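You operate a simulated robot arm through the tools that you are given. There is no shell and no other tool.

You are at the controls of a simulated robot arm. One attempt, no reset.

## Task
Draw out the carrier with the red knob and brush the crust off its bar.
Fine: use the red brush and stand it back, push the carrier home and shut the guard; the rack stays locked off. Set down upright: red brush. What is to be rubbed or washed off counts as gone when no trace of it is left.

The check looks at the end state, three seconds after you hand in, the way a careful person would. Anything else that was tipped, shoved, dropped, spilled or broken makes it a failure.

## Robot
A 6-joint arm with a two-finger gripper, fixed in place. Base frame: the origin is on the floor under the middle of its stand, x ahead of it, y to its left, z up; the work surface is at about z = 660. Lengths are in mm, angles in rad, forces in N, time in s.
It reaches about 1298 mm from its shoulder. Its first joint turns from -2.601 to 2.601 rad. Payload 1.57 kg.
Tool frame: the origin (TCP) lies between the finger pads and is the grasp point; the fingertips stand 21 mm ahead of it; z points along the fingers, y is the line along which they close. The gripper opens to 70 mm; its body begins 50 mm behind the TCP.
Orientation is that of the tool frame in the base frame, as a unit quaternion [x, y, z, w]. With the fingers straight down and closing along the base's y, the tool's x points along the base's -x, its y along +y and its z along -z.

## Interface
- The arm moves only by the tool apply_moves. Its argument "motion" is one flat list of numbers, 7 for each row, row after row: the closure, from 0 (fully open) to 1 (shut), then the shift along the base's x, y, z in mm, then the turn, a rotation vector about the base's x, y, z in rad. In form: [fingers, dx, dy, dz, ax, ay, az, fingers, dx, dy, dz, ax, ay, az, ...]. A call has 1 to 20 rows; each row shifts and turns the commanded pose from where the row before left it. Rows are played at 5 a second. More than 50 mm and 0.15 rad between two rows, or a gripper value outside its range, and nothing of the call is played. Where a pose cannot be reached the arm comes as near as it can. A force on the tool above 70 N (or 10 N above the force at the start of the call, whichever is more), or a blocked arm, ends the call early, and 0.2 s more pass. Each finger travels about 64.8 mm/s and halts on what it meets, pressing with about 30 N; the grip force reading is that of the motor and also rises with nothing between the fingers. The clock runs only during rows and for 0.2 s after the last one: add rows that do not move to give the fingers time. The reply holds the time, the measured pose of the TCP, the force on the tool along the base axes, the opening and the grip force, in the units named above and with some noise, with the torque about the TCP (base axes, N m) and any sound that the robot's microphone picked up.
- Cameras (640 x 400 px; columns grow to the right, rows downward): "scene" is fixed at [399.7, -499, 1599.1]; the picture's right is [-0.44, -0.90, 0.00], its down [-0.58, 0.29, -0.76] and it looks along [0.68, -0.34, -0.65] (base axes); focal length 214 px, centre (320, 200). "wrist" rides on the gripper at [79, 4, -81] in the tool frame; the picture's right is [-0.05, 1.00, 0.00], its down [-0.67, -0.04, -0.74] and it looks along [-0.74, -0.04, 0.67] (tool axes); focal length 256 px, centre (320, 200). There is no depth. A picture from a camera that has moved, and an enlarged one, comes with that camera's place and axes in the base frame and with its lens.
- camera(camera): a new picture of that camera. No time passes.
- lift_body(by): slides the trunk up (or, below 0, down) by that many mm; the arm rides with it, the base frame stays. It gives what a move gives, with no picture.
- zoom(camera, box): a new picture of the part [left, top, right, bottom] of that camera's present view, enlarged. No time passes.
- finish_job(): hands the job in; it is judged then, once.

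Nothing tells you positions but the pictures and the camera data. Unless the task says otherwise, let go and move clear before handing in.

The tools are called by a JSON object that holds its "method" and its "body". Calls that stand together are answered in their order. apply_moves: Moves the arm, as the interface text tells. Its arguments: {"type":"object","properties":{"motion":{"type":"array"}},"required":["motion"]} The other tools are called the same way: lift_body (by) moves the trunk up or down; camera (camera) takes a picture; zoom (camera, box) takes an enlarged picture of a part of a camera's view; finish_job () hands the job in.

At the start:

```text
clock: 0.0
position: [300.5, -488.2, 1182.1]
tcp_rot: [0.0, 1.0, 0.0, 0.001]
contact_force: [-0.7, 0.3, 0.2]
wrist_torque: [0.03, 0.01, 0.0]
grip_width: 69.9
grip_force: 0.1
trunk travel left (down, up): [-864.0, 106.0]
```

scene: 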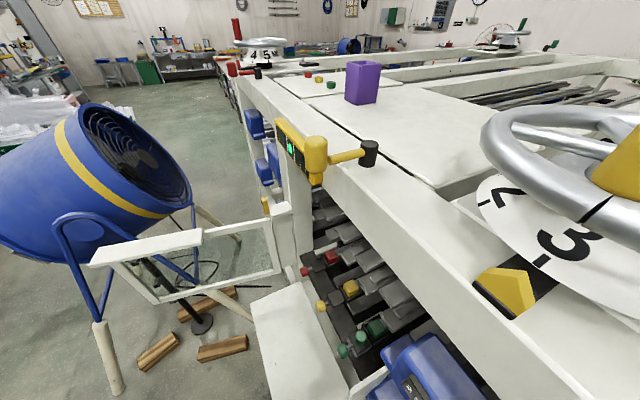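
wrist: 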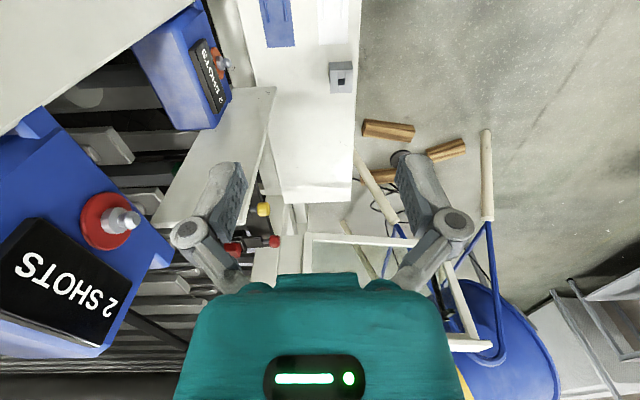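

I see a large machine frame with racks of carriers with coloured knobs, a yellow handle/lever on the frame, and a guard that appears open. I'll look closer before moving anything.

{"method": "zoom", "body": {"camera": "scene", "box": [220, 180, 460, 400]}}

{"method": "zoom", "body": {"camera": "scene", "box": [200, 20, 440, 200]}}

{"method": "zoom", "body": {"camera": "wrist", "box": [100, 0, 400, 280]}}

```text
1.82 times, centred on (340, 290) of scene
camera zoom: at [399.7, -499.0, 1599.1], right [-0.44, -0.9, 0.0], down [-0.58, 0.29, -0.76], along [0.68, -0.34, -0.65], focal length 390 px, centre (284, 36)
```

zoom: 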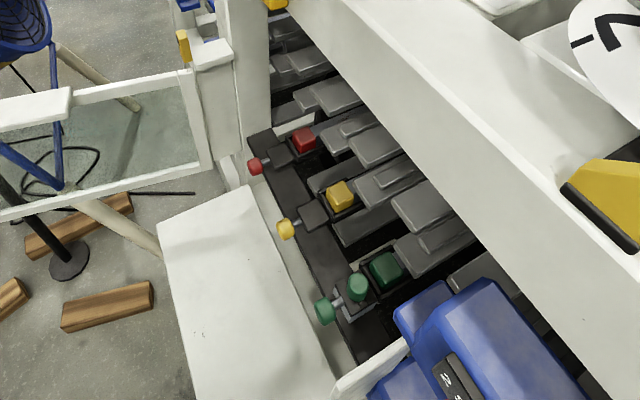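

```text
2.22 times, centred on (320, 110) of scene
camera zoom: at [399.7, -499.0, 1599.1], right [-0.44, -0.9, 0.0], down [-0.58, 0.29, -0.76], along [0.68, -0.34, -0.65], focal length 477 px, centre (320, 400)
```

zoom: 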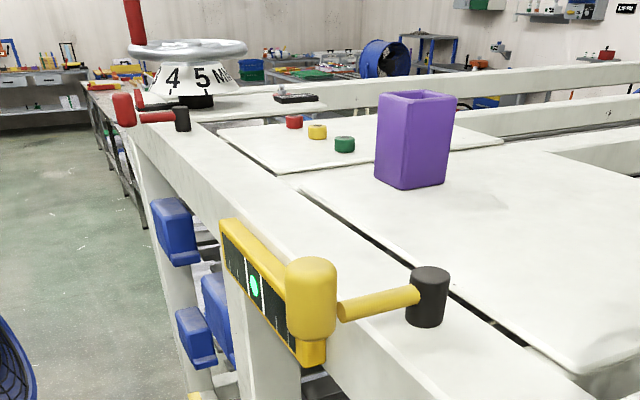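

```text
1.43 times, centred on (250, 140) of wrist
camera zoom: at [220.8, -483.6, 1264.1], right [0.05, 1.0, 0.0], down [0.67, -0.04, 0.74], along [0.74, -0.04, -0.67], focal length 366 px, centre (420, 286)
```

zoom: 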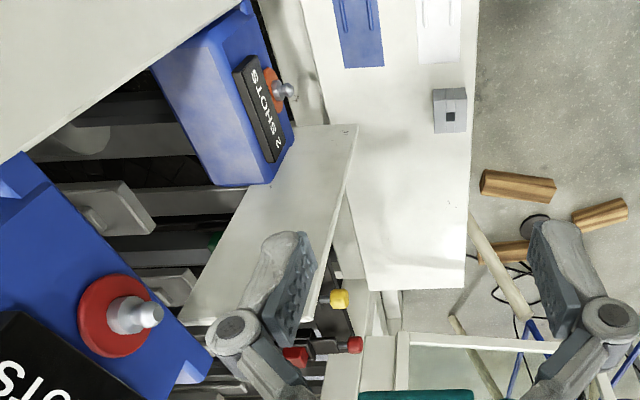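

The carriers' knobs (red about x 820, yellow about x 675, y about -640, z about 875) face +y. I need more views to find the guard, latch/lock and the red brush, so I'll shift away from the machine and up in free space and look again.

{"method": "apply_moves", "body": {"motion": [0, 0, 40, 20, 0, 0, 0, 0, 0, 40, 20, 0, 0, 0, 0, 0, 40, 20, 0, 0, 0, 0, 0, 40, 20, 0, 0, 0, 0, 0, 40, 20, 0, 0, 0]}}

{"method": "camera", "body": {"camera": "wrist"}}

{"method": "camera", "body": {"camera": "scene"}}

```text
clock: 1.2
position: [365.3, -372.9, 1182.9]
tcp_rot: [-0.001, 1.0, 0.0, -0.001]
contact_force: [-1.1, -0.1, -0.2]
wrist_torque: [-0.01, 0.03, -0.07]
grip_width: 69.9
grip_force: 0.1
out of reach, approached as far as the arm can: row 1, 2, 3, 4, 5
trunk travel left (down, up): [-864.0, 106.0]
```

```text
taken
camera wrist: at [285.1, -368.6, 1264.2], right [0.05, 1.0, 0.0], down [0.67, -0.04, 0.74], along [0.74, -0.04, -0.67], focal length 256 px, centre (320, 200)
```

wrist: 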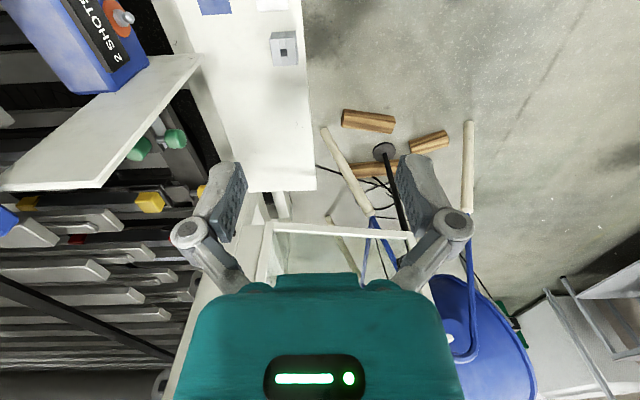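

```text
taken
```

scene: 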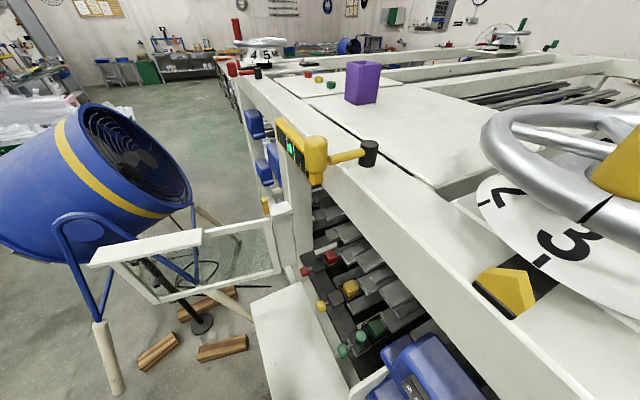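

The arm is near its inner limit here. There is a white board in front of the rack with some items at its near end; I'll tilt the camera down to look at that end.

{"method": "apply_moves", "body": {"motion": [0, 0, 0, 0, 0, 0.14, 0, 0, 0, 0, 0, 0, 0.14, 0, 0, 0, 0, 0, 0, 0.14, 0, 0, 0, 0, 0, 0, 0.14, 0]}}

{"method": "camera", "body": {"camera": "wrist"}}

```text
clock: 2.2
position: [365.3, -374.2, 1211.5]
tcp_rot: [0.001, 0.961, 0.0, -0.277]
contact_force: [0.3, 0.4, 0.3]
wrist_torque: [-0.02, -0.03, 0.01]
grip_width: 70.3
grip_force: 0.1
out of reach, approached as far as the arm can: row 2, 3, 4
trunk travel left (down, up): [-864.0, 106.0]
```

```text
taken
camera wrist: at [340.6, -369.6, 1322.3], right [0.05, 1.0, -0.03], down [0.96, -0.04, 0.28], along [0.27, -0.04, -0.96], focal length 256 px, centre (320, 200)
```

wrist: 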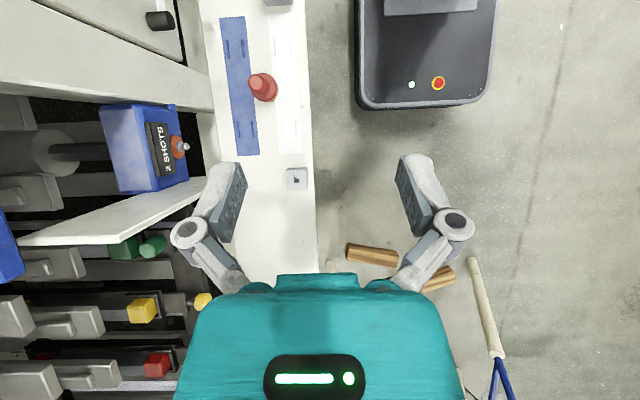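

I can see the bench now, with a blue mat, a red object (likely the brush) and a small grey block. I'll zoom in on these.

{"method": "zoom", "body": {"camera": "wrist", "box": [190, 0, 330, 100]}}

{"method": "zoom", "body": {"camera": "wrist", "box": [190, 100, 330, 220]}}

{"method": "zoom", "body": {"camera": "wrist", "box": [0, 80, 230, 400]}}

```text
4.00 times, centred on (260, 50) of wrist
camera zoom: at [340.6, -369.6, 1322.3], right [0.05, 1.0, -0.03], down [0.96, -0.04, 0.28], along [0.27, -0.04, -0.96], focal length 1024 px, centre (560, 800)
```

zoom: 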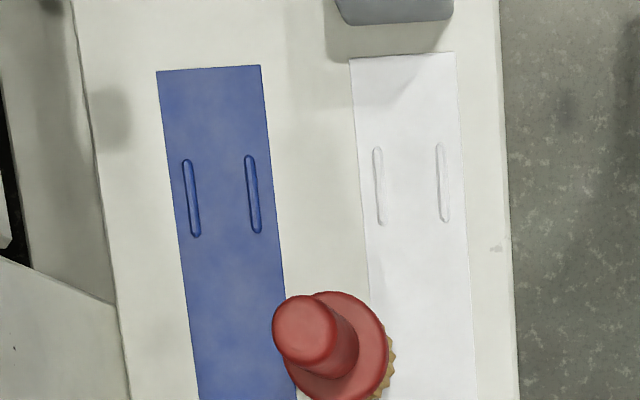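

```text
3.33 times, centred on (260, 160) of wrist
camera zoom: at [340.6, -369.6, 1322.3], right [0.05, 1.0, -0.03], down [0.96, -0.04, 0.28], along [0.27, -0.04, -0.96], focal length 853 px, centre (520, 333)
```

zoom: 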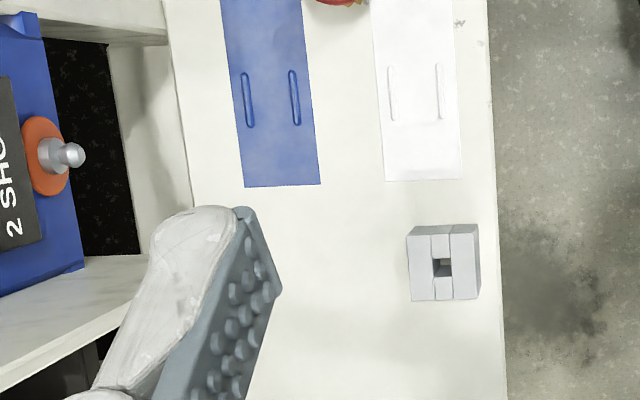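

```text
1.25 times, centred on (115, 240) of wrist
camera zoom: at [340.6, -369.6, 1322.3], right [0.05, 1.0, -0.03], down [0.96, -0.04, 0.28], along [0.27, -0.04, -0.96], focal length 320 px, centre (576, 150)
```

zoom: 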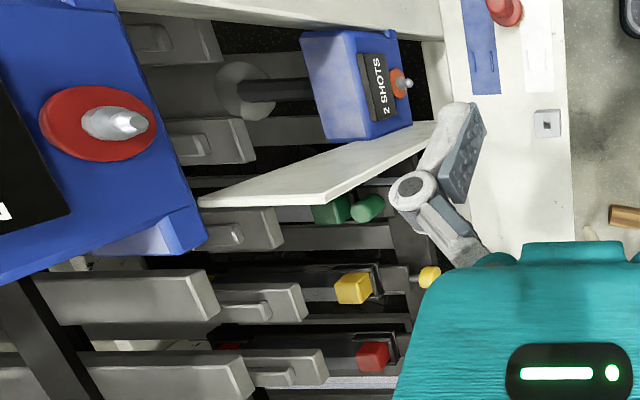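

The red brush stands on the bench near (243, -509), bristles down, handle top about z 770. The guard appears to be a glazed panel, hinged near (930, -628) and standing open along +y. I'll move outward and turn the gripper to point at the rack (-y) so the camera is upright.

{"method": "apply_moves", "body": {"motion": [0, 35, 5, 0, 0, -0.14, 0, 0, 35, 5, 0, 0, -0.14, 0, 0, 35, 5, 0, 0, -0.14, 0, 0, 35, 5, 0, 0, -0.14, 0, 0, 10, 20, 0, 0, 0, 0.143, 0, 10, 20, 0, 0, 0, 0.143, 0, 10, 20, 0, 0, 0, 0.143, 0, 10, 20, 0, 0, 0, 0.143, 0, 10, 10, 0, 0, 0, 0.143, 0, 10, 0, 0, 0, 0, 0.143, 0, 0, 0, 0, 0, 0, 0.143, 0, 0, 0, 0, 0, 0, 0.143, 0, 0, 0, 0, 0, 0, 0.143, 0, 0, 0, 0, 0, 0, 0.143, 0, 0, 0, 0, 0, 0, 0.141]}}

{"method": "camera", "body": {"camera": "wrist"}}

{"method": "camera", "body": {"camera": "scene"}}

```text
clock: 5.4
position: [565.5, -262.8, 1182.6]
tcp_rot: [0.709, -0.706, 0.0, 0.0]
contact_force: [-0.3, 0.1, 0.4]
wrist_torque: [-0.02, 0.0, -0.02]
grip_width: 70.2
grip_force: 0.0
out of reach, approached as far as the arm can: row 1, 2, 3
trunk travel left (down, up): [-864.0, 106.0]
```

```text
taken
camera wrist: at [560.1, -343.3, 1264.1], right [-1.0, 0.05, 0.0], down [0.03, 0.67, 0.74], along [0.04, 0.74, -0.67], focal length 256 px, centre (320, 200)
```

wrist: 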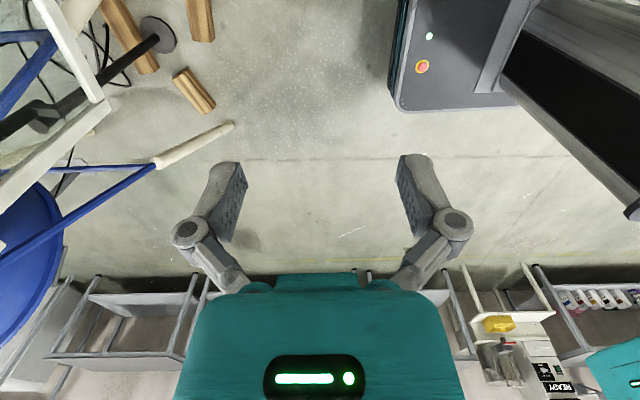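

```text
taken
```

scene: 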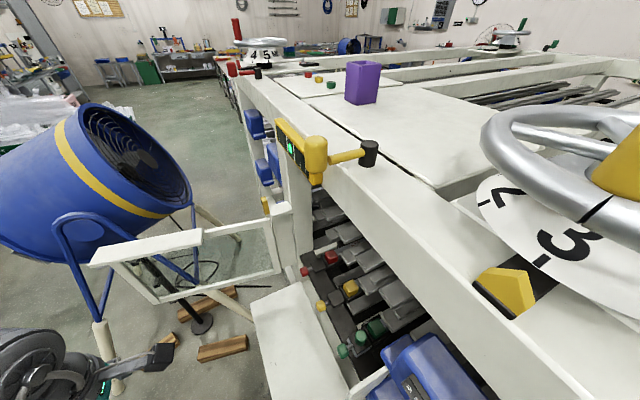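

Now I tip the gripper from down to pointing at the rack (-y), keeping the TCP where it is.

{"method": "apply_moves", "body": {"motion": [0, 0, 0, 0, -0.143, 0, 0, 0, 0, 0, 0, -0.143, 0, 0, 0, 0, 0, 0, -0.143, 0, 0, 0, 0, 0, 0, -0.143, 0, 0, 0, 0, 0, 0, -0.143, 0, 0, 0, 0, 0, 0, -0.143, 0, 0, 0, 0, 0, 0, -0.143, 0, 0, 0, 0, 0, 0, -0.143, 0, 0, 0, 0, 0, 0, -0.143, 0, 0, 0, 0, 0, 0, -0.143, 0, 0, 0, 0, 0, 0, -0.141, 0, 0]}}

{"method": "camera", "body": {"camera": "wrist"}}

{"method": "camera", "body": {"camera": "scene"}}

```text
clock: 7.8
position: [564.9, -264.0, 1368.0]
tcp_rot: [-0.5, 0.501, -0.5, -0.5]
contact_force: [-0.3, 0.4, 0.0]
wrist_torque: [-0.01, -0.01, -0.02]
grip_width: 70.0
grip_force: 0.2
out of reach, approached as far as the arm can: row 2, 3, 4, 5, 6, 7, 8, 9, 10, 11
trunk travel left (down, up): [-864.0, 106.0]
```

```text
taken
camera wrist: at [559.7, -182.7, 1448.3], right [-1.0, 0.0, -0.05], down [0.04, 0.75, -0.67], along [0.04, -0.67, -0.74], focal length 256 px, centre (320, 200)
```

wrist: 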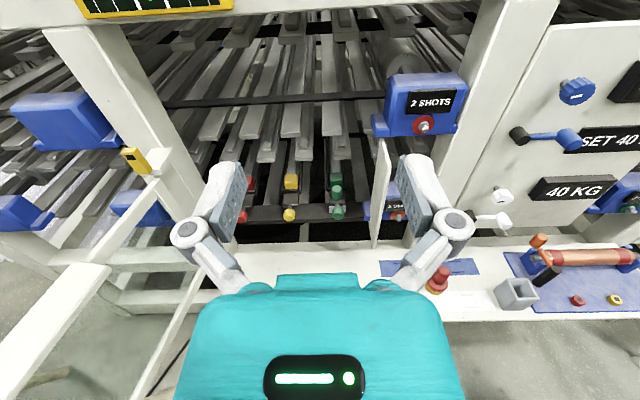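

```text
taken
```

scene: 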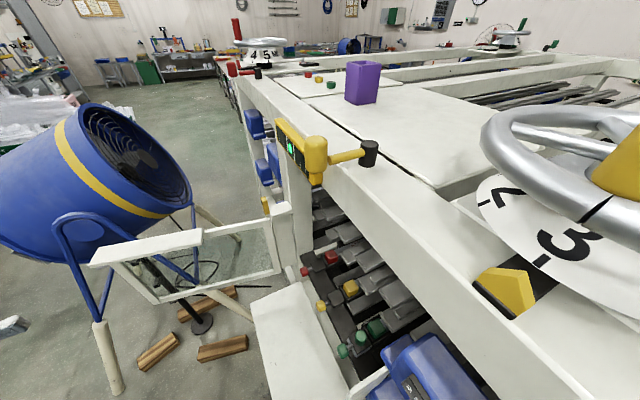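

This is a very useful upright view of the rack, guard, panel, and bench. I'll zoom on each part.

{"method": "zoom", "body": {"camera": "wrist", "box": [200, 130, 420, 270]}}

{"method": "zoom", "body": {"camera": "wrist", "box": [380, 190, 640, 330]}}

{"method": "zoom", "body": {"camera": "wrist", "box": [460, 0, 640, 220]}}

{"method": "zoom", "body": {"camera": "wrist", "box": [0, 0, 240, 380]}}

{"method": "zoom", "body": {"camera": "wrist", "box": [200, 0, 480, 180]}}

```text
2.86 times, centred on (310, 200) of wrist
camera zoom: at [559.7, -182.7, 1448.3], right [-1.0, 0.0, -0.05], down [0.04, 0.75, -0.67], along [0.04, -0.67, -0.74], focal length 731 px, centre (349, 200)
```

zoom: 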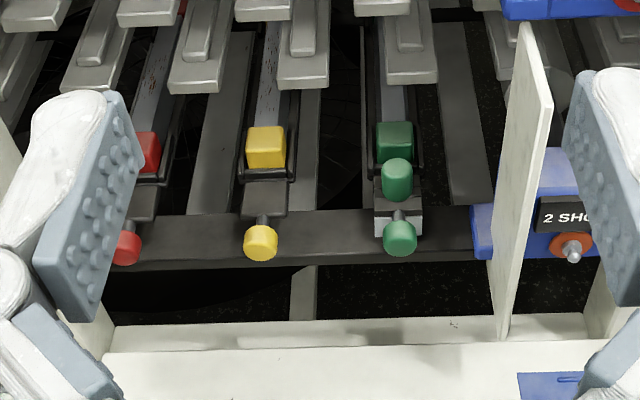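

```text
2.46 times, centred on (510, 260) of wrist
camera zoom: at [559.7, -182.7, 1448.3], right [-1.0, 0.0, -0.05], down [0.04, 0.75, -0.67], along [0.04, -0.67, -0.74], focal length 630 px, centre (-148, 52)
```

zoom: 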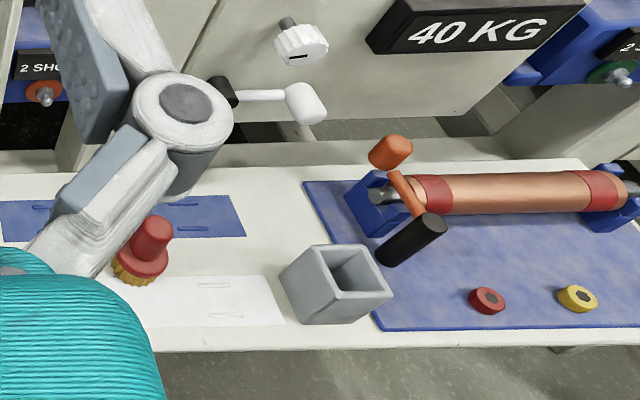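

```text
1.82 times, centred on (550, 110) of wrist
camera zoom: at [559.7, -182.7, 1448.3], right [-1.0, 0.0, -0.05], down [0.04, 0.75, -0.67], along [0.04, -0.67, -0.74], focal length 465 px, centre (-98, 364)
```

zoom: 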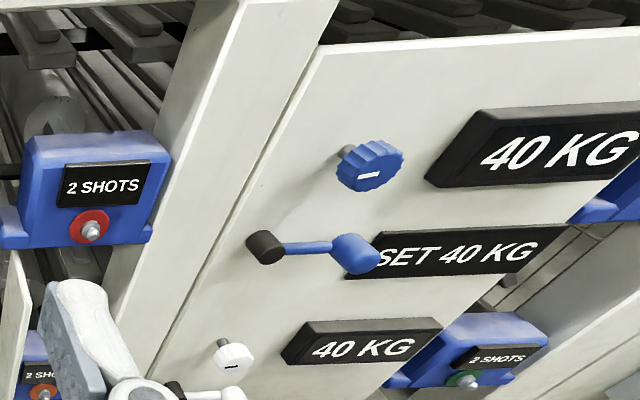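

```text
1.05 times, centred on (120, 190) of wrist (not enlarged: the box is as wide or as high as the picture)
camera zoom: at [559.7, -182.7, 1448.3], right [-1.0, 0.0, -0.05], down [0.04, 0.75, -0.67], along [0.04, -0.67, -0.74], focal length 270 px, centre (530, 210)
```

zoom: 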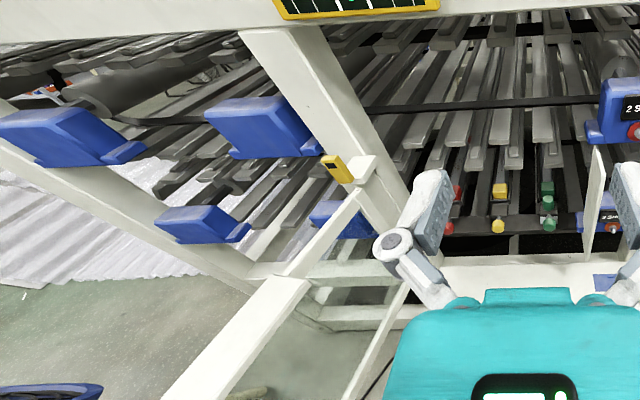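

```text
2.22 times, centred on (340, 90) of wrist
camera zoom: at [559.7, -182.7, 1448.3], right [-1.0, 0.0, -0.05], down [0.04, 0.75, -0.67], along [0.04, -0.67, -0.74], focal length 569 px, centre (276, 444)
```

zoom: 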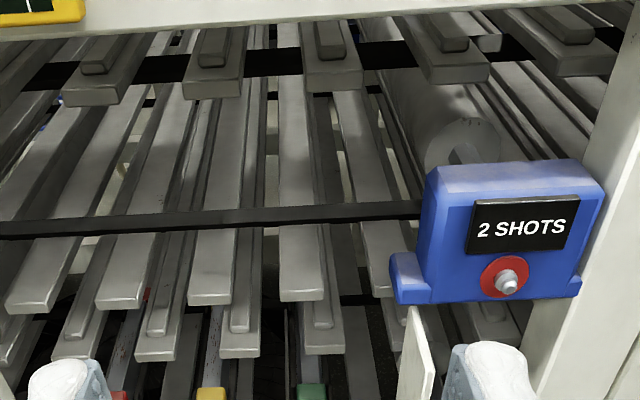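

The rack is clear now: round knobs (red, yellow, green left to right) at the front, colour blocks behind, crusted bar behind the red block. The arm seems limited by how high the trunk is, so I'll lower the trunk in free air and test the reach.

{"method": "lift_body", "body": {"by": -200}}

{"method": "camera", "body": {"camera": "wrist"}}

{"method": "camera", "body": {"camera": "scene"}}

```text
clock: 10.0
position: [563.8, -263.2, 1168.9]
tcp_rot: [-0.501, 0.501, -0.499, -0.499]
contact_force: [0.1, -0.6, 0.2]
wrist_torque: [0.03, 0.02, 0.02]
grip_width: 70.1
grip_force: 0.1
trunk travel left (down, up): [-664.0, 306.0]
```

```text
taken
camera wrist: at [559.8, -183.1, 1248.0], right [-1.0, 0.0, -0.05], down [0.04, 0.75, -0.66], along [0.04, -0.66, -0.75], focal length 256 px, centre (320, 200)
```

wrist: 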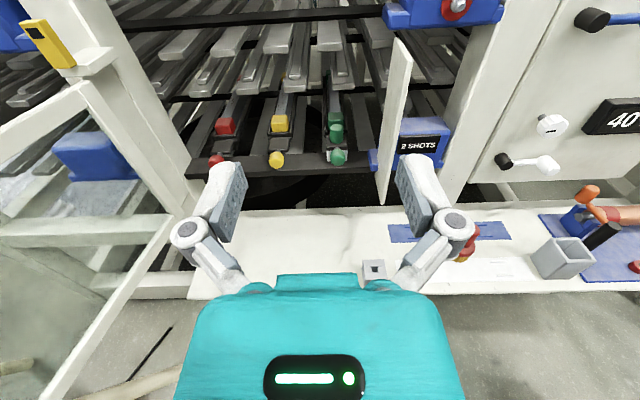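

```text
taken
```

scene: 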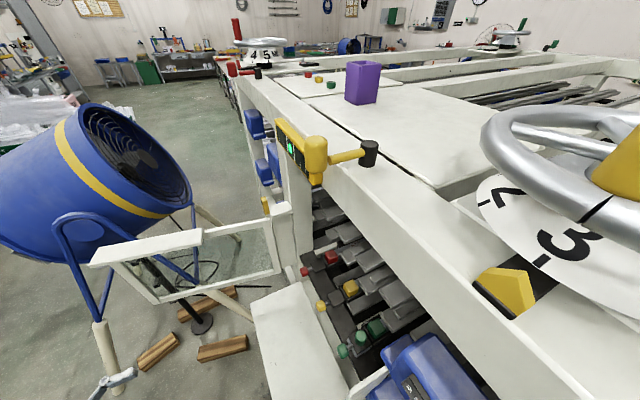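

{"method": "zoom", "body": {"camera": "wrist", "box": [180, 60, 460, 240]}}

{"method": "zoom", "body": {"camera": "wrist", "box": [0, 0, 240, 180]}}

{"method": "zoom", "body": {"camera": "wrist", "box": [320, 200, 520, 320]}}

```text
2.22 times, centred on (320, 150) of wrist
camera zoom: at [559.8, -183.1, 1248.0], right [-1.0, 0.0, -0.05], down [0.04, 0.75, -0.66], along [0.04, -0.66, -0.75], focal length 569 px, centre (320, 311)
```

zoom: 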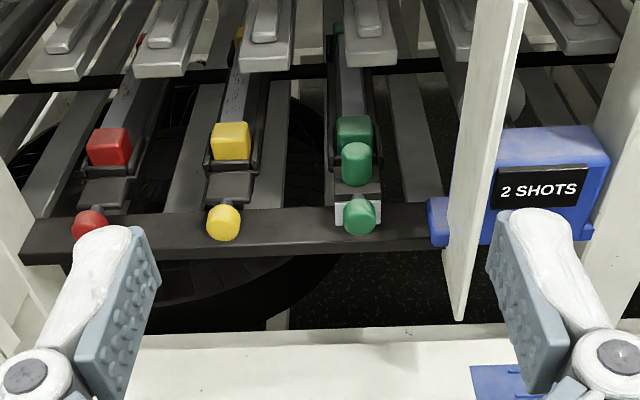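

```text
2.22 times, centred on (120, 90) of wrist
camera zoom: at [559.8, -183.1, 1248.0], right [-1.0, 0.0, -0.05], down [0.04, 0.75, -0.66], along [0.04, -0.66, -0.75], focal length 569 px, centre (764, 444)
```

zoom: 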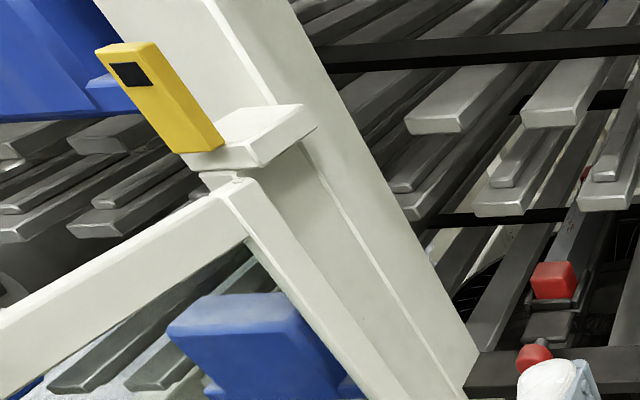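

```text
3.20 times, centred on (420, 260) of wrist
camera zoom: at [559.8, -183.1, 1248.0], right [-1.0, 0.0, -0.05], down [0.04, 0.75, -0.66], along [0.04, -0.66, -0.75], focal length 819 px, centre (0, 8)
```

zoom: 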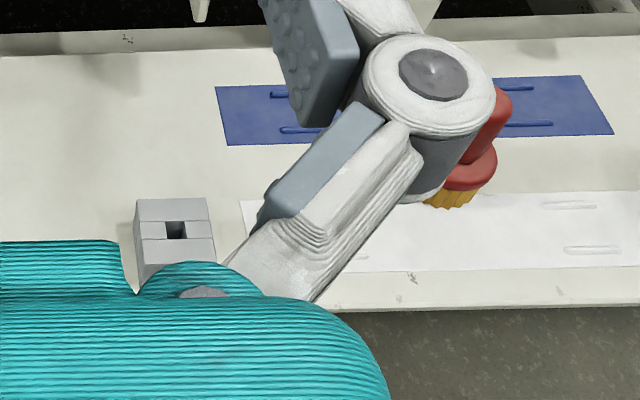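

The knob is about 35 mm across, at roughly (819, -640, 874), and the brush is on the bench at about (243, -509). I'll lower the trunk further so the arm can work at that height.

{"method": "lift_body", "body": {"by": -260}}

{"method": "camera", "body": {"camera": "wrist"}}

{"method": "camera", "body": {"camera": "scene"}}

```text
clock: 12.6
position: [564.9, -263.3, 908.1]
tcp_rot: [-0.5, 0.501, -0.499, -0.5]
contact_force: [-0.7, -0.1, -0.6]
wrist_torque: [0.01, 0.02, 0.03]
grip_width: 70.3
grip_force: 0.0
trunk travel left (down, up): [-404.0, 566.0]
```

```text
taken
camera wrist: at [559.8, -183.1, 988.0], right [-1.0, 0.0, -0.05], down [0.04, 0.75, -0.66], along [0.04, -0.66, -0.75], focal length 256 px, centre (320, 200)
```

wrist: 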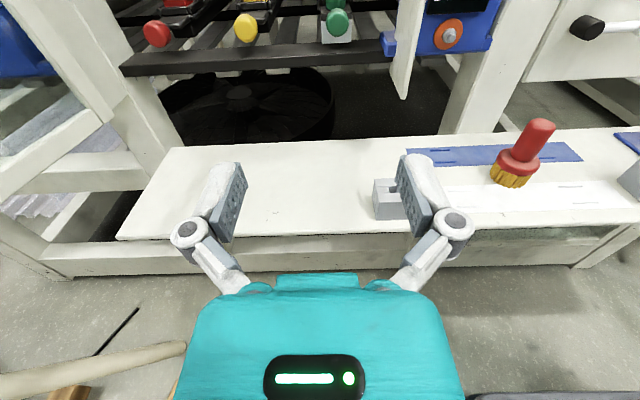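

```text
taken
```

scene: 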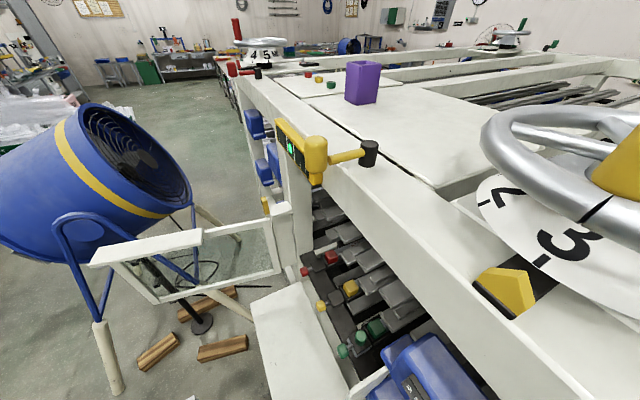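

{"method": "zoom", "body": {"camera": "wrist", "box": [110, 0, 430, 110]}}

{"method": "zoom", "body": {"camera": "wrist", "box": [360, 100, 640, 250]}}

{"method": "zoom", "body": {"camera": "scene", "box": [80, 180, 340, 380]}}

{"method": "zoom", "body": {"camera": "scene", "box": [250, 90, 400, 230]}}

```text
2.00 times, centred on (270, 55) of wrist
camera zoom: at [559.8, -183.1, 988.0], right [-1.0, 0.0, -0.05], down [0.04, 0.75, -0.66], along [0.04, -0.66, -0.75], focal length 512 px, centre (420, 490)
```

zoom: 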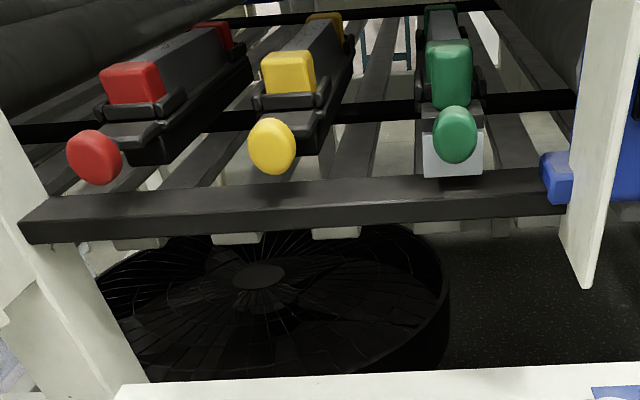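

```text
2.29 times, centred on (500, 175) of wrist
camera zoom: at [559.8, -183.1, 988.0], right [-1.0, 0.0, -0.05], down [0.04, 0.75, -0.66], along [0.04, -0.66, -0.75], focal length 585 px, centre (-91, 257)
```

zoom: 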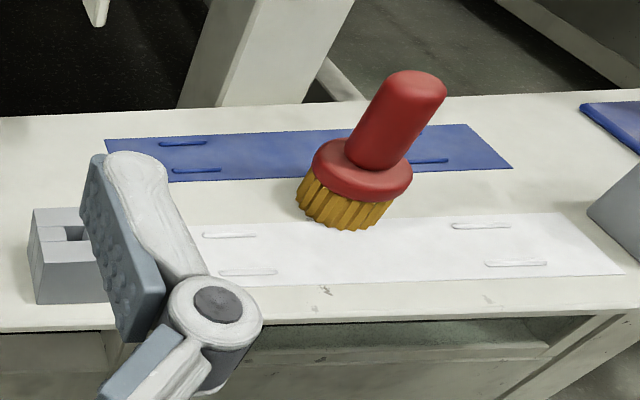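

```text
2.00 times, centred on (210, 280) of scene
camera zoom: at [399.7, -499.0, 1599.1], right [-0.44, -0.9, 0.0], down [-0.58, 0.29, -0.76], along [0.68, -0.34, -0.65], focal length 429 px, centre (540, 40)
```

zoom: 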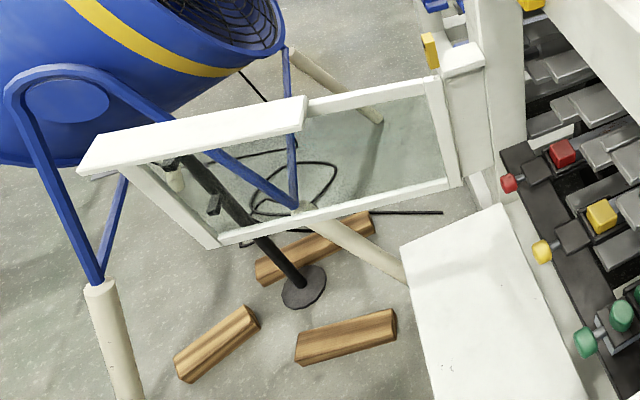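

```text
2.86 times, centred on (325, 160) of scene
camera zoom: at [399.7, -499.0, 1599.1], right [-0.44, -0.9, 0.0], down [-0.58, 0.29, -0.76], along [0.68, -0.34, -0.65], focal length 613 px, centre (306, 314)
```

zoom: 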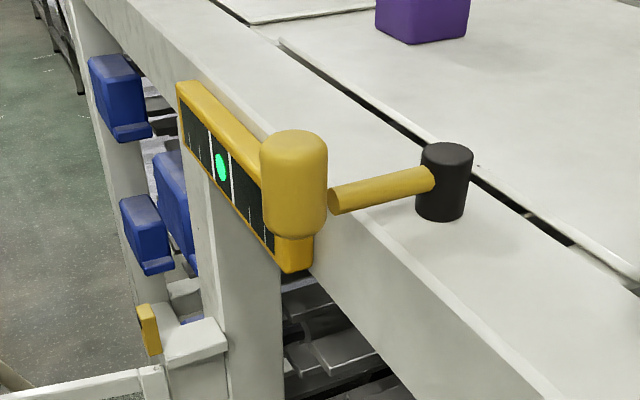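

The hinge of the guard is near (912, -556), the panel spans z 785–1095 and about 445 mm; a white strike plate at x≈436 is where it closes. The knob is well clear of the hinge. I'll lower the trunk a little and approach in front of the red knob with a partly closed gripper.

{"method": "lift_body", "body": {"by": -80}}

{"method": "apply_moves", "body": {"motion": [0.2, 42, -20, 8, 0, 0, 0, 0.2, 42, -20, 8, 0, 0, 0, 0.2, 42, -20, 8, 0, 0, 0, 0.2, 42, -20, 8, 0, 0, 0, 0.2, 42, -20, 8, 0, 0, 0, 0.2, 43, -20, 6, 0, 0, 0]}}

{"method": "camera", "body": {"camera": "wrist"}}

{"method": "camera", "body": {"camera": "scene"}}

```text
clock: 13.8
position: [565.1, -263.2, 828.2]
tcp_rot: [-0.501, 0.501, -0.499, -0.499]
contact_force: [0.0, -0.1, 0.2]
wrist_torque: [-0.02, -0.01, -0.01]
grip_width: 70.2
grip_force: 0.0
trunk travel left (down, up): [-324.0, 646.0]
```

```text
clock: 15.2
position: [818.5, -383.7, 828.2]
tcp_rot: [-0.5, 0.501, -0.499, -0.5]
contact_force: [-0.3, 0.6, -0.3]
wrist_torque: [0.04, -0.02, 0.04]
grip_width: 56.0
grip_force: 0.0
out of reach, approached as far as the arm can: row 1, 2, 3, 4, 5, 6
trunk travel left (down, up): [-324.0, 646.0]
```

```text
taken
camera wrist: at [813.4, -303.2, 908.4], right [-1.0, 0.0, -0.05], down [0.04, 0.75, -0.67], along [0.04, -0.67, -0.74], focal length 256 px, centre (320, 200)
```

wrist: 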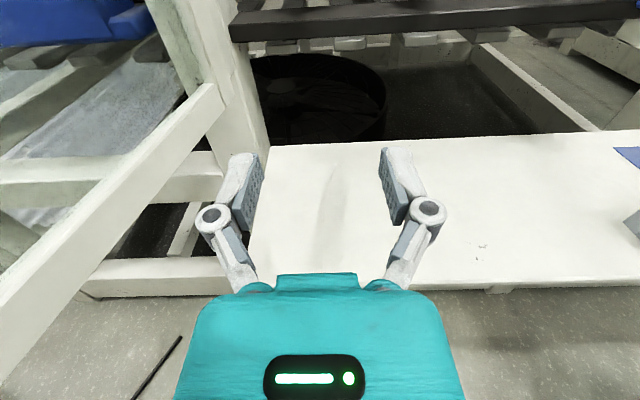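

```text
taken
```

scene: 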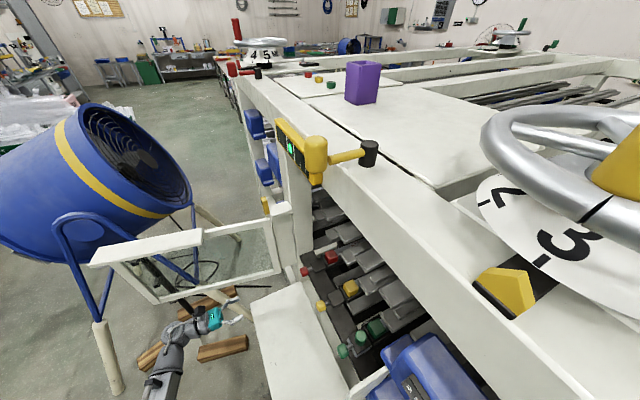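

The arm turns out to work in a horizontal plane, with height coming only from the trunk (the z shifts were ignored). I'll use the trunk for height: raise to the knob's level and look straight at it.

{"method": "lift_body", "body": {"by": 46}}

{"method": "camera", "body": {"camera": "wrist"}}

{"method": "zoom", "body": {"camera": "scene", "box": [80, 180, 400, 400]}}

```text
clock: 16.1
position: [818.3, -382.9, 874.6]
tcp_rot: [-0.5, 0.501, -0.5, -0.499]
contact_force: [-0.3, 0.2, 0.0]
wrist_torque: [0.03, 0.0, 0.01]
grip_width: 56.2
grip_force: 0.0
trunk travel left (down, up): [-370.0, 600.0]
```

```text
taken
camera wrist: at [813.0, -302.8, 954.2], right [-1.0, 0.0, -0.05], down [0.04, 0.75, -0.67], along [0.04, -0.67, -0.74], focal length 256 px, centre (320, 200)
```

wrist: 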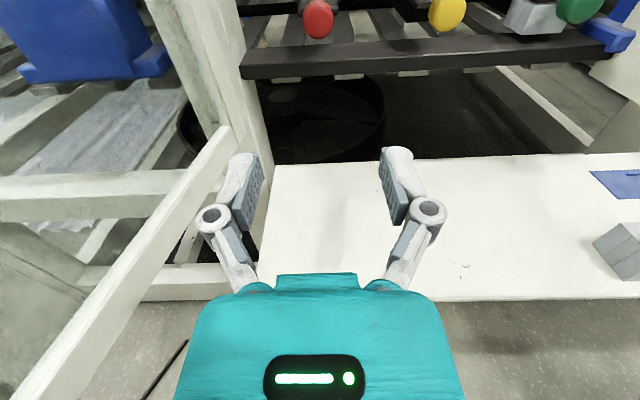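

```text
1.82 times, centred on (240, 290) of scene
camera zoom: at [399.7, -499.0, 1599.1], right [-0.44, -0.9, 0.0], down [-0.58, 0.29, -0.76], along [0.68, -0.34, -0.65], focal length 390 px, centre (466, 36)
```

zoom: 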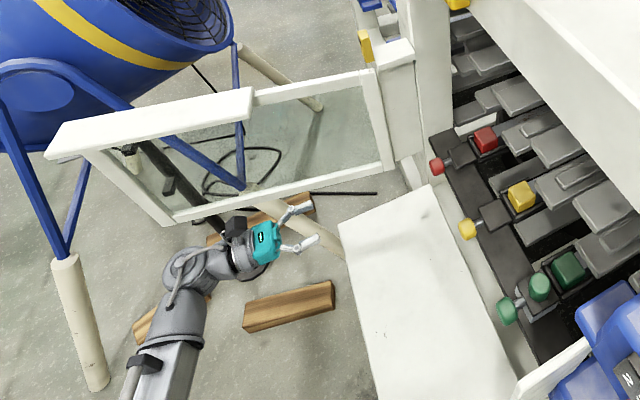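

The knob sits at about (819, -640, 877) right ahead; the gripper is clear of the guard. I'll advance straight toward it to y ≈ -550 and re-check.

{"method": "apply_moves", "body": {"motion": [0.25, 0, -40, 0, 0, 0, 0, 0.25, 0, -40, 0, 0, 0, 0, 0.25, 0, -40, 0, 0, 0, 0, 0.25, 0, -40, 0, 0, 0, 0]}}

{"method": "camera", "body": {"camera": "wrist"}}

{"method": "zoom", "body": {"camera": "scene", "box": [180, 180, 400, 340]}}

```text
clock: 17.1
position: [818.6, -546.1, 874.9]
tcp_rot: [0.5, -0.5, 0.5, 0.5]
contact_force: [0.1, -0.1, -0.8]
wrist_torque: [-0.02, -0.01, -0.03]
grip_width: 52.2
grip_force: 0.1
trunk travel left (down, up): [-370.0, 600.0]
```

```text
taken
camera wrist: at [813.0, -463.9, 954.5], right [-1.0, 0.0, -0.05], down [0.04, 0.74, -0.67], along [0.04, -0.67, -0.74], focal length 256 px, centre (320, 200)
```

wrist: 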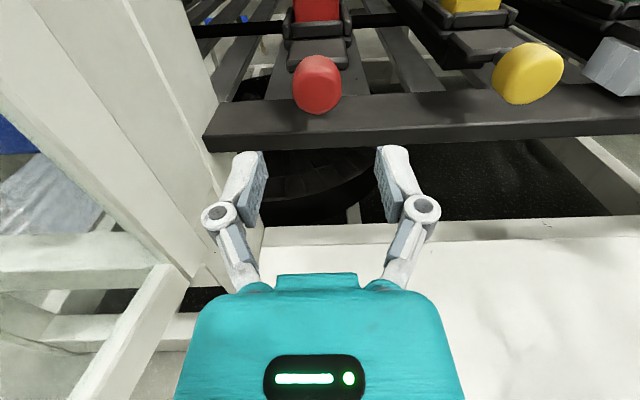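

```text
2.50 times, centred on (290, 260) of scene
camera zoom: at [399.7, -499.0, 1599.1], right [-0.44, -0.9, 0.0], down [-0.58, 0.29, -0.76], along [0.68, -0.34, -0.65], focal length 536 px, centre (395, 50)
```

zoom: 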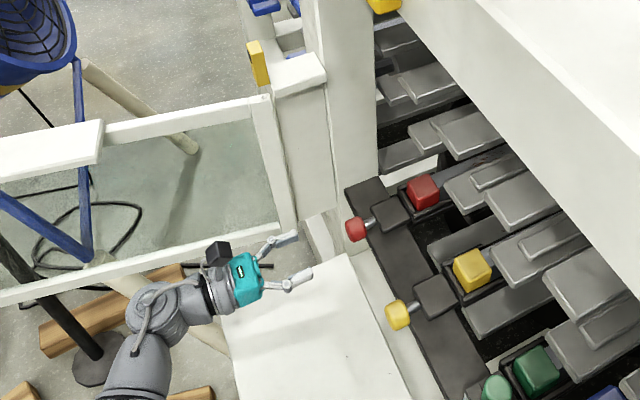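

Triangulating, the knob centre is at about (819, -633, 880) and I'm well aligned. I'll raise 5 mm, move on to it, and close.

{"method": "lift_body", "body": {"by": 5}}

{"method": "apply_moves", "body": {"motion": [0.25, 0, -30, 0, 0, 0, 0, 0.25, 0, -30, 0, 0, 0, 0, 0.25, 0, -15, 0, 0, 0, 0, 0.25, 0, -10, 0, 0, 0, 0]}}

{"method": "camera", "body": {"camera": "wrist"}}

{"method": "zoom", "body": {"camera": "scene", "box": [240, 200, 400, 320]}}

```text
clock: 17.6
position: [817.5, -544.0, 879.2]
tcp_rot: [0.5, -0.5, 0.5, 0.5]
contact_force: [-0.2, 0.2, -0.4]
wrist_torque: [0.02, -0.03, 0.01]
grip_width: 52.5
grip_force: 0.2
trunk travel left (down, up): [-375.0, 595.0]
```

```text
clock: 18.6
position: [818.4, -630.0, 881.2]
tcp_rot: [0.499, -0.5, 0.5, 0.501]
contact_force: [0.1, 1.3, -0.3]
wrist_torque: [0.02, 0.01, 0.01]
grip_width: 52.3
grip_force: 0.0
trunk travel left (down, up): [-375.0, 595.0]
```

```text
taken
camera wrist: at [813.1, -548.3, 959.4], right [-1.0, 0.0, -0.05], down [0.04, 0.74, -0.67], along [0.04, -0.67, -0.74], focal length 256 px, centre (320, 200)
```

wrist: 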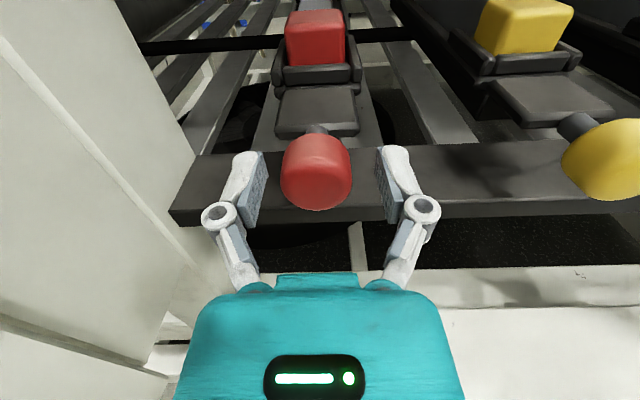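

```text
3.33 times, centred on (320, 260) of scene
camera zoom: at [399.7, -499.0, 1599.1], right [-0.44, -0.9, 0.0], down [-0.58, 0.29, -0.76], along [0.68, -0.34, -0.65], focal length 715 px, centre (320, 0)
```

zoom: 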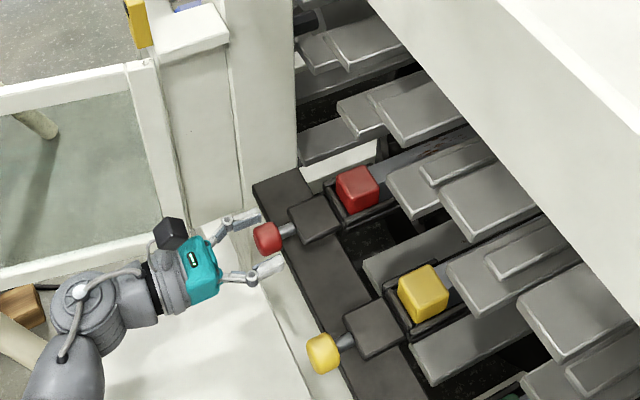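

The knob is between the fingertips. I'll advance 8 mm more for a good hold, then close.

{"method": "apply_moves", "body": {"motion": [0.25, 0, -8, 0, 0, 0, 0, 1, 0, 0, 0, 0, 0, 0, 1, 0, 0, 0, 0, 0, 0, 1, 0, 0, 0, 0, 0, 0]}}

{"method": "camera", "body": {"camera": "wrist"}}

```text
clock: 19.6
position: [820.0, -636.1, 878.9]
tcp_rot: [0.501, -0.497, 0.502, 0.499]
contact_force: [14.7, -1.4, 6.3]
wrist_torque: [0.03, -0.1, 0.36]
grip_width: 33.8
grip_force: 31.8
trunk travel left (down, up): [-375.0, 595.0]
```

```text
taken
camera wrist: at [814.9, -555.6, 959.3], right [-1.0, 0.0, -0.05], down [0.03, 0.74, -0.67], along [0.04, -0.67, -0.74], focal length 256 px, centre (320, 200)
```

wrist: 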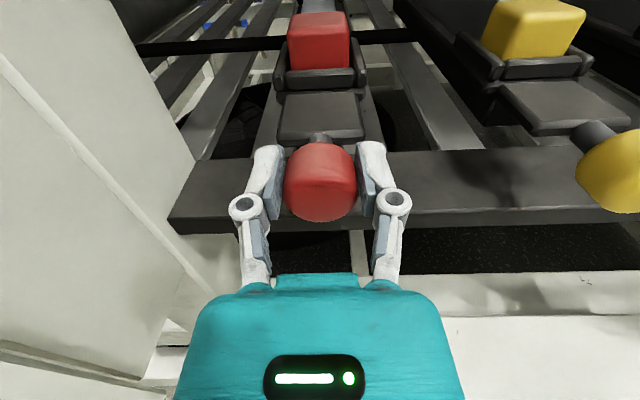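

Gripped at 33.8 mm. I'll ease the side load and start drawing the carrier out along +y gently.

{"method": "apply_moves", "body": {"motion": [1, 1.5, 0, 0, 0, 0, 0, 1, 0, 8, 0, 0, 0, 0, 1, 0, 10, 0, 0, 0, 0, 1, 0, 10, 0, 0, 0, 0, 1, 0, 10, 0, 0, 0, 0]}}

{"method": "camera", "body": {"camera": "wrist"}}

{"method": "zoom", "body": {"camera": "scene", "box": [240, 200, 400, 320]}}

```text
clock: 20.8
position: [820.0, -597.5, 879.7]
tcp_rot: [0.5, -0.499, 0.501, 0.501]
contact_force: [12.3, 2.5, 5.5]
wrist_torque: [-0.64, -0.01, 0.05]
grip_width: 33.8
grip_force: 32.3
trunk travel left (down, up): [-375.0, 595.0]
```

```text
taken
camera wrist: at [815.1, -517.0, 959.4], right [-1.0, 0.0, -0.05], down [0.03, 0.74, -0.67], along [0.04, -0.67, -0.74], focal length 256 px, centre (320, 200)
```

wrist: 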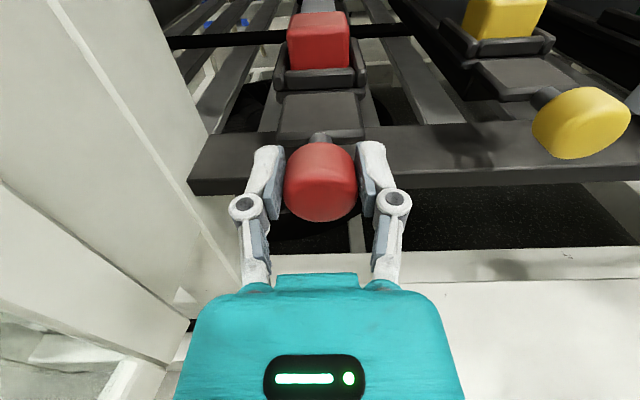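

```text
3.33 times, centred on (320, 260) of scene
camera zoom: at [399.7, -499.0, 1599.1], right [-0.44, -0.9, 0.0], down [-0.58, 0.29, -0.76], along [0.68, -0.34, -0.65], focal length 715 px, centre (320, 0)
```

zoom: 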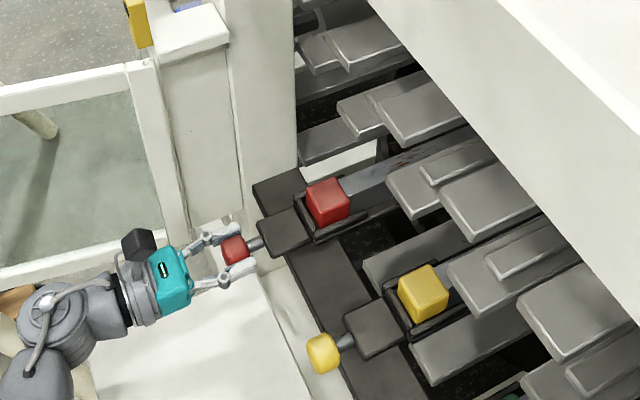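

The carrier slides easily. I'll draw it out further in steps, watching for an end stop.

{"method": "apply_moves", "body": {"motion": [1, 0, 15, 0, 0, 0, 0, 1, 0, 15, 0, 0, 0, 0, 1, 0, 15, 0, 0, 0, 0, 1, 0, 15, 0, 0, 0, 0, 1, 0, 15, 0, 0, 0, 0, 1, 0, 15, 0, 0, 0, 0, 1, 0, 15, 0, 0, 0, 0, 1, 0, 15, 0, 0, 0, 0, 1, 0, 15, 0, 0, 0, 0]}}

{"method": "camera", "body": {"camera": "wrist"}}

{"method": "zoom", "body": {"camera": "scene", "box": [200, 180, 400, 320]}}

```text
clock: 22.8
position: [820.7, -462.0, 880.0]
tcp_rot: [0.5, -0.499, 0.501, 0.5]
contact_force: [16.2, 3.9, 8.9]
wrist_torque: [-0.76, -0.1, 0.23]
grip_width: 33.8
grip_force: 31.4
trunk travel left (down, up): [-375.0, 595.0]
```

```text
taken
camera wrist: at [815.0, -381.7, 959.3], right [-1.0, 0.0, -0.05], down [0.03, 0.74, -0.67], along [0.04, -0.67, -0.74], focal length 256 px, centre (320, 200)
```

wrist: 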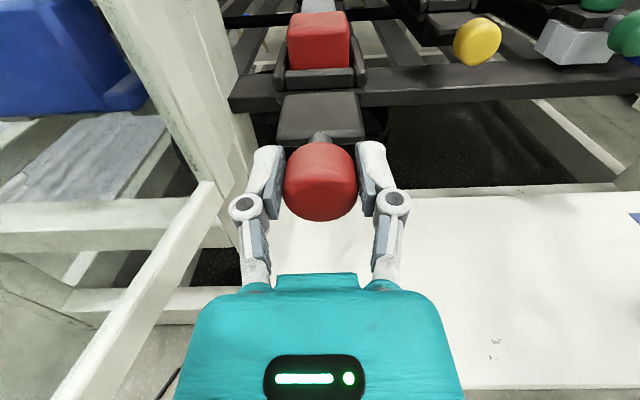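

```text
2.86 times, centred on (300, 250) of scene
camera zoom: at [399.7, -499.0, 1599.1], right [-0.44, -0.9, 0.0], down [-0.58, 0.29, -0.76], along [0.68, -0.34, -0.65], focal length 613 px, centre (377, 57)
```

zoom: 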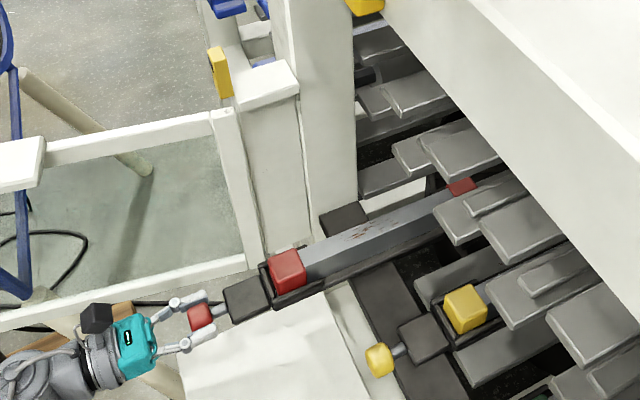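

The crust shows as a rusty patch on top of the bar around y≈-710 now. I'll draw out further so that it clears the overhanging bars, watching the forces.

{"method": "apply_moves", "body": {"motion": [1, 0, 12, 0, 0, 0, 0, 1, 0, 12, 0, 0, 0, 0, 1, 0, 12, 0, 0, 0, 0, 1, 0, 12, 0, 0, 0, 0, 1, 0, 12, 0, 0, 0, 0, 1, 0, 10, 0, 0, 0, 0]}}

{"method": "camera", "body": {"camera": "wrist"}}

{"method": "zoom", "body": {"camera": "scene", "box": [200, 180, 400, 320]}}

```text
clock: 24.2
position: [819.2, -393.5, 880.4]
tcp_rot: [0.501, -0.499, 0.501, 0.499]
contact_force: [18.6, 0.5, 12.3]
wrist_torque: [-0.77, -0.12, 0.4]
grip_width: 33.4
grip_force: 32.0
trunk travel left (down, up): [-375.0, 595.0]
```

```text
taken
camera wrist: at [814.9, -312.6, 959.3], right [-1.0, 0.0, -0.05], down [0.03, 0.74, -0.67], along [0.04, -0.67, -0.74], focal length 256 px, centre (320, 200)
```

wrist: 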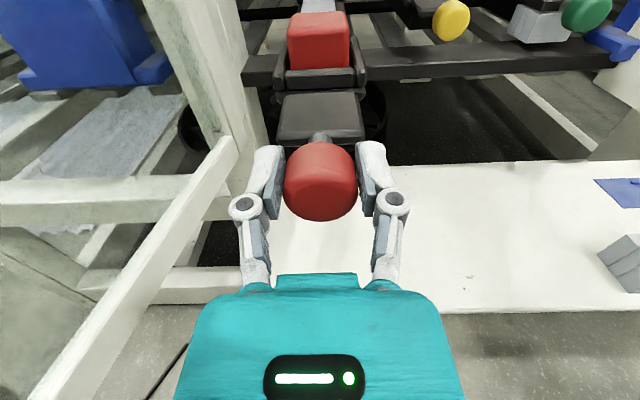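

```text
2.86 times, centred on (300, 250) of scene
camera zoom: at [399.7, -499.0, 1599.1], right [-0.44, -0.9, 0.0], down [-0.58, 0.29, -0.76], along [0.68, -0.34, -0.65], focal length 613 px, centre (377, 57)
```

zoom: 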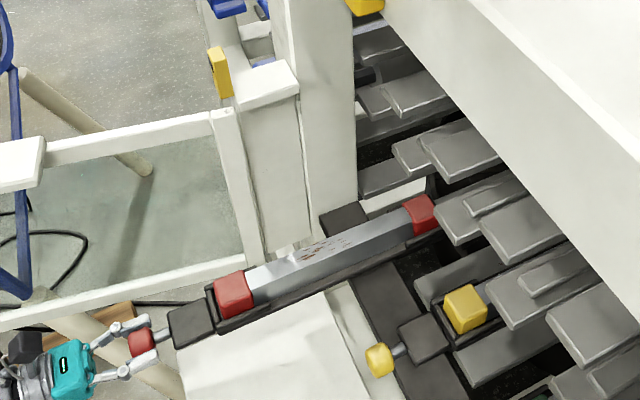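

The bar is now exposed with the crust at about y -600 to -675, clear of the overhangs. I'll look closely at the crust before letting go.

{"method": "zoom", "body": {"camera": "scene", "box": [260, 240, 350, 300]}}

{"method": "zoom", "body": {"camera": "wrist", "box": [240, 0, 400, 100]}}

```text
6.67 times, centred on (305, 270) of scene
camera zoom: at [399.7, -499.0, 1599.1], right [-0.44, -0.9, 0.0], down [-0.58, 0.29, -0.76], along [0.68, -0.34, -0.65], focal length 1430 px, centre (420, -267)
```

zoom: 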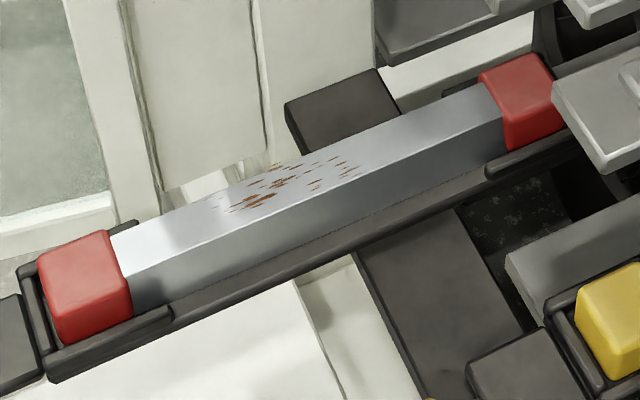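

```text
4.00 times, centred on (320, 50) of wrist
camera zoom: at [814.9, -312.6, 959.3], right [-1.0, 0.0, -0.05], down [0.03, 0.74, -0.67], along [0.04, -0.67, -0.74], focal length 1024 px, centre (320, 800)
```

zoom: 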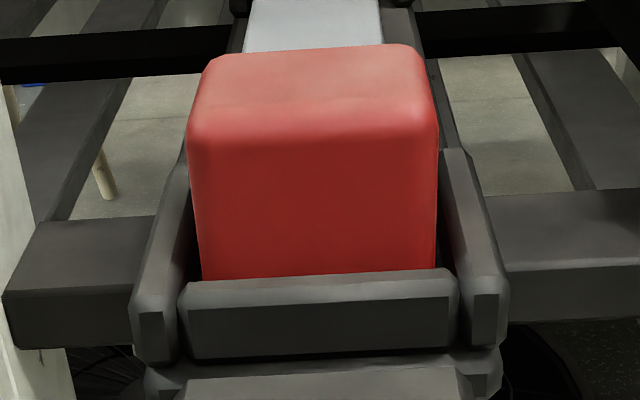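

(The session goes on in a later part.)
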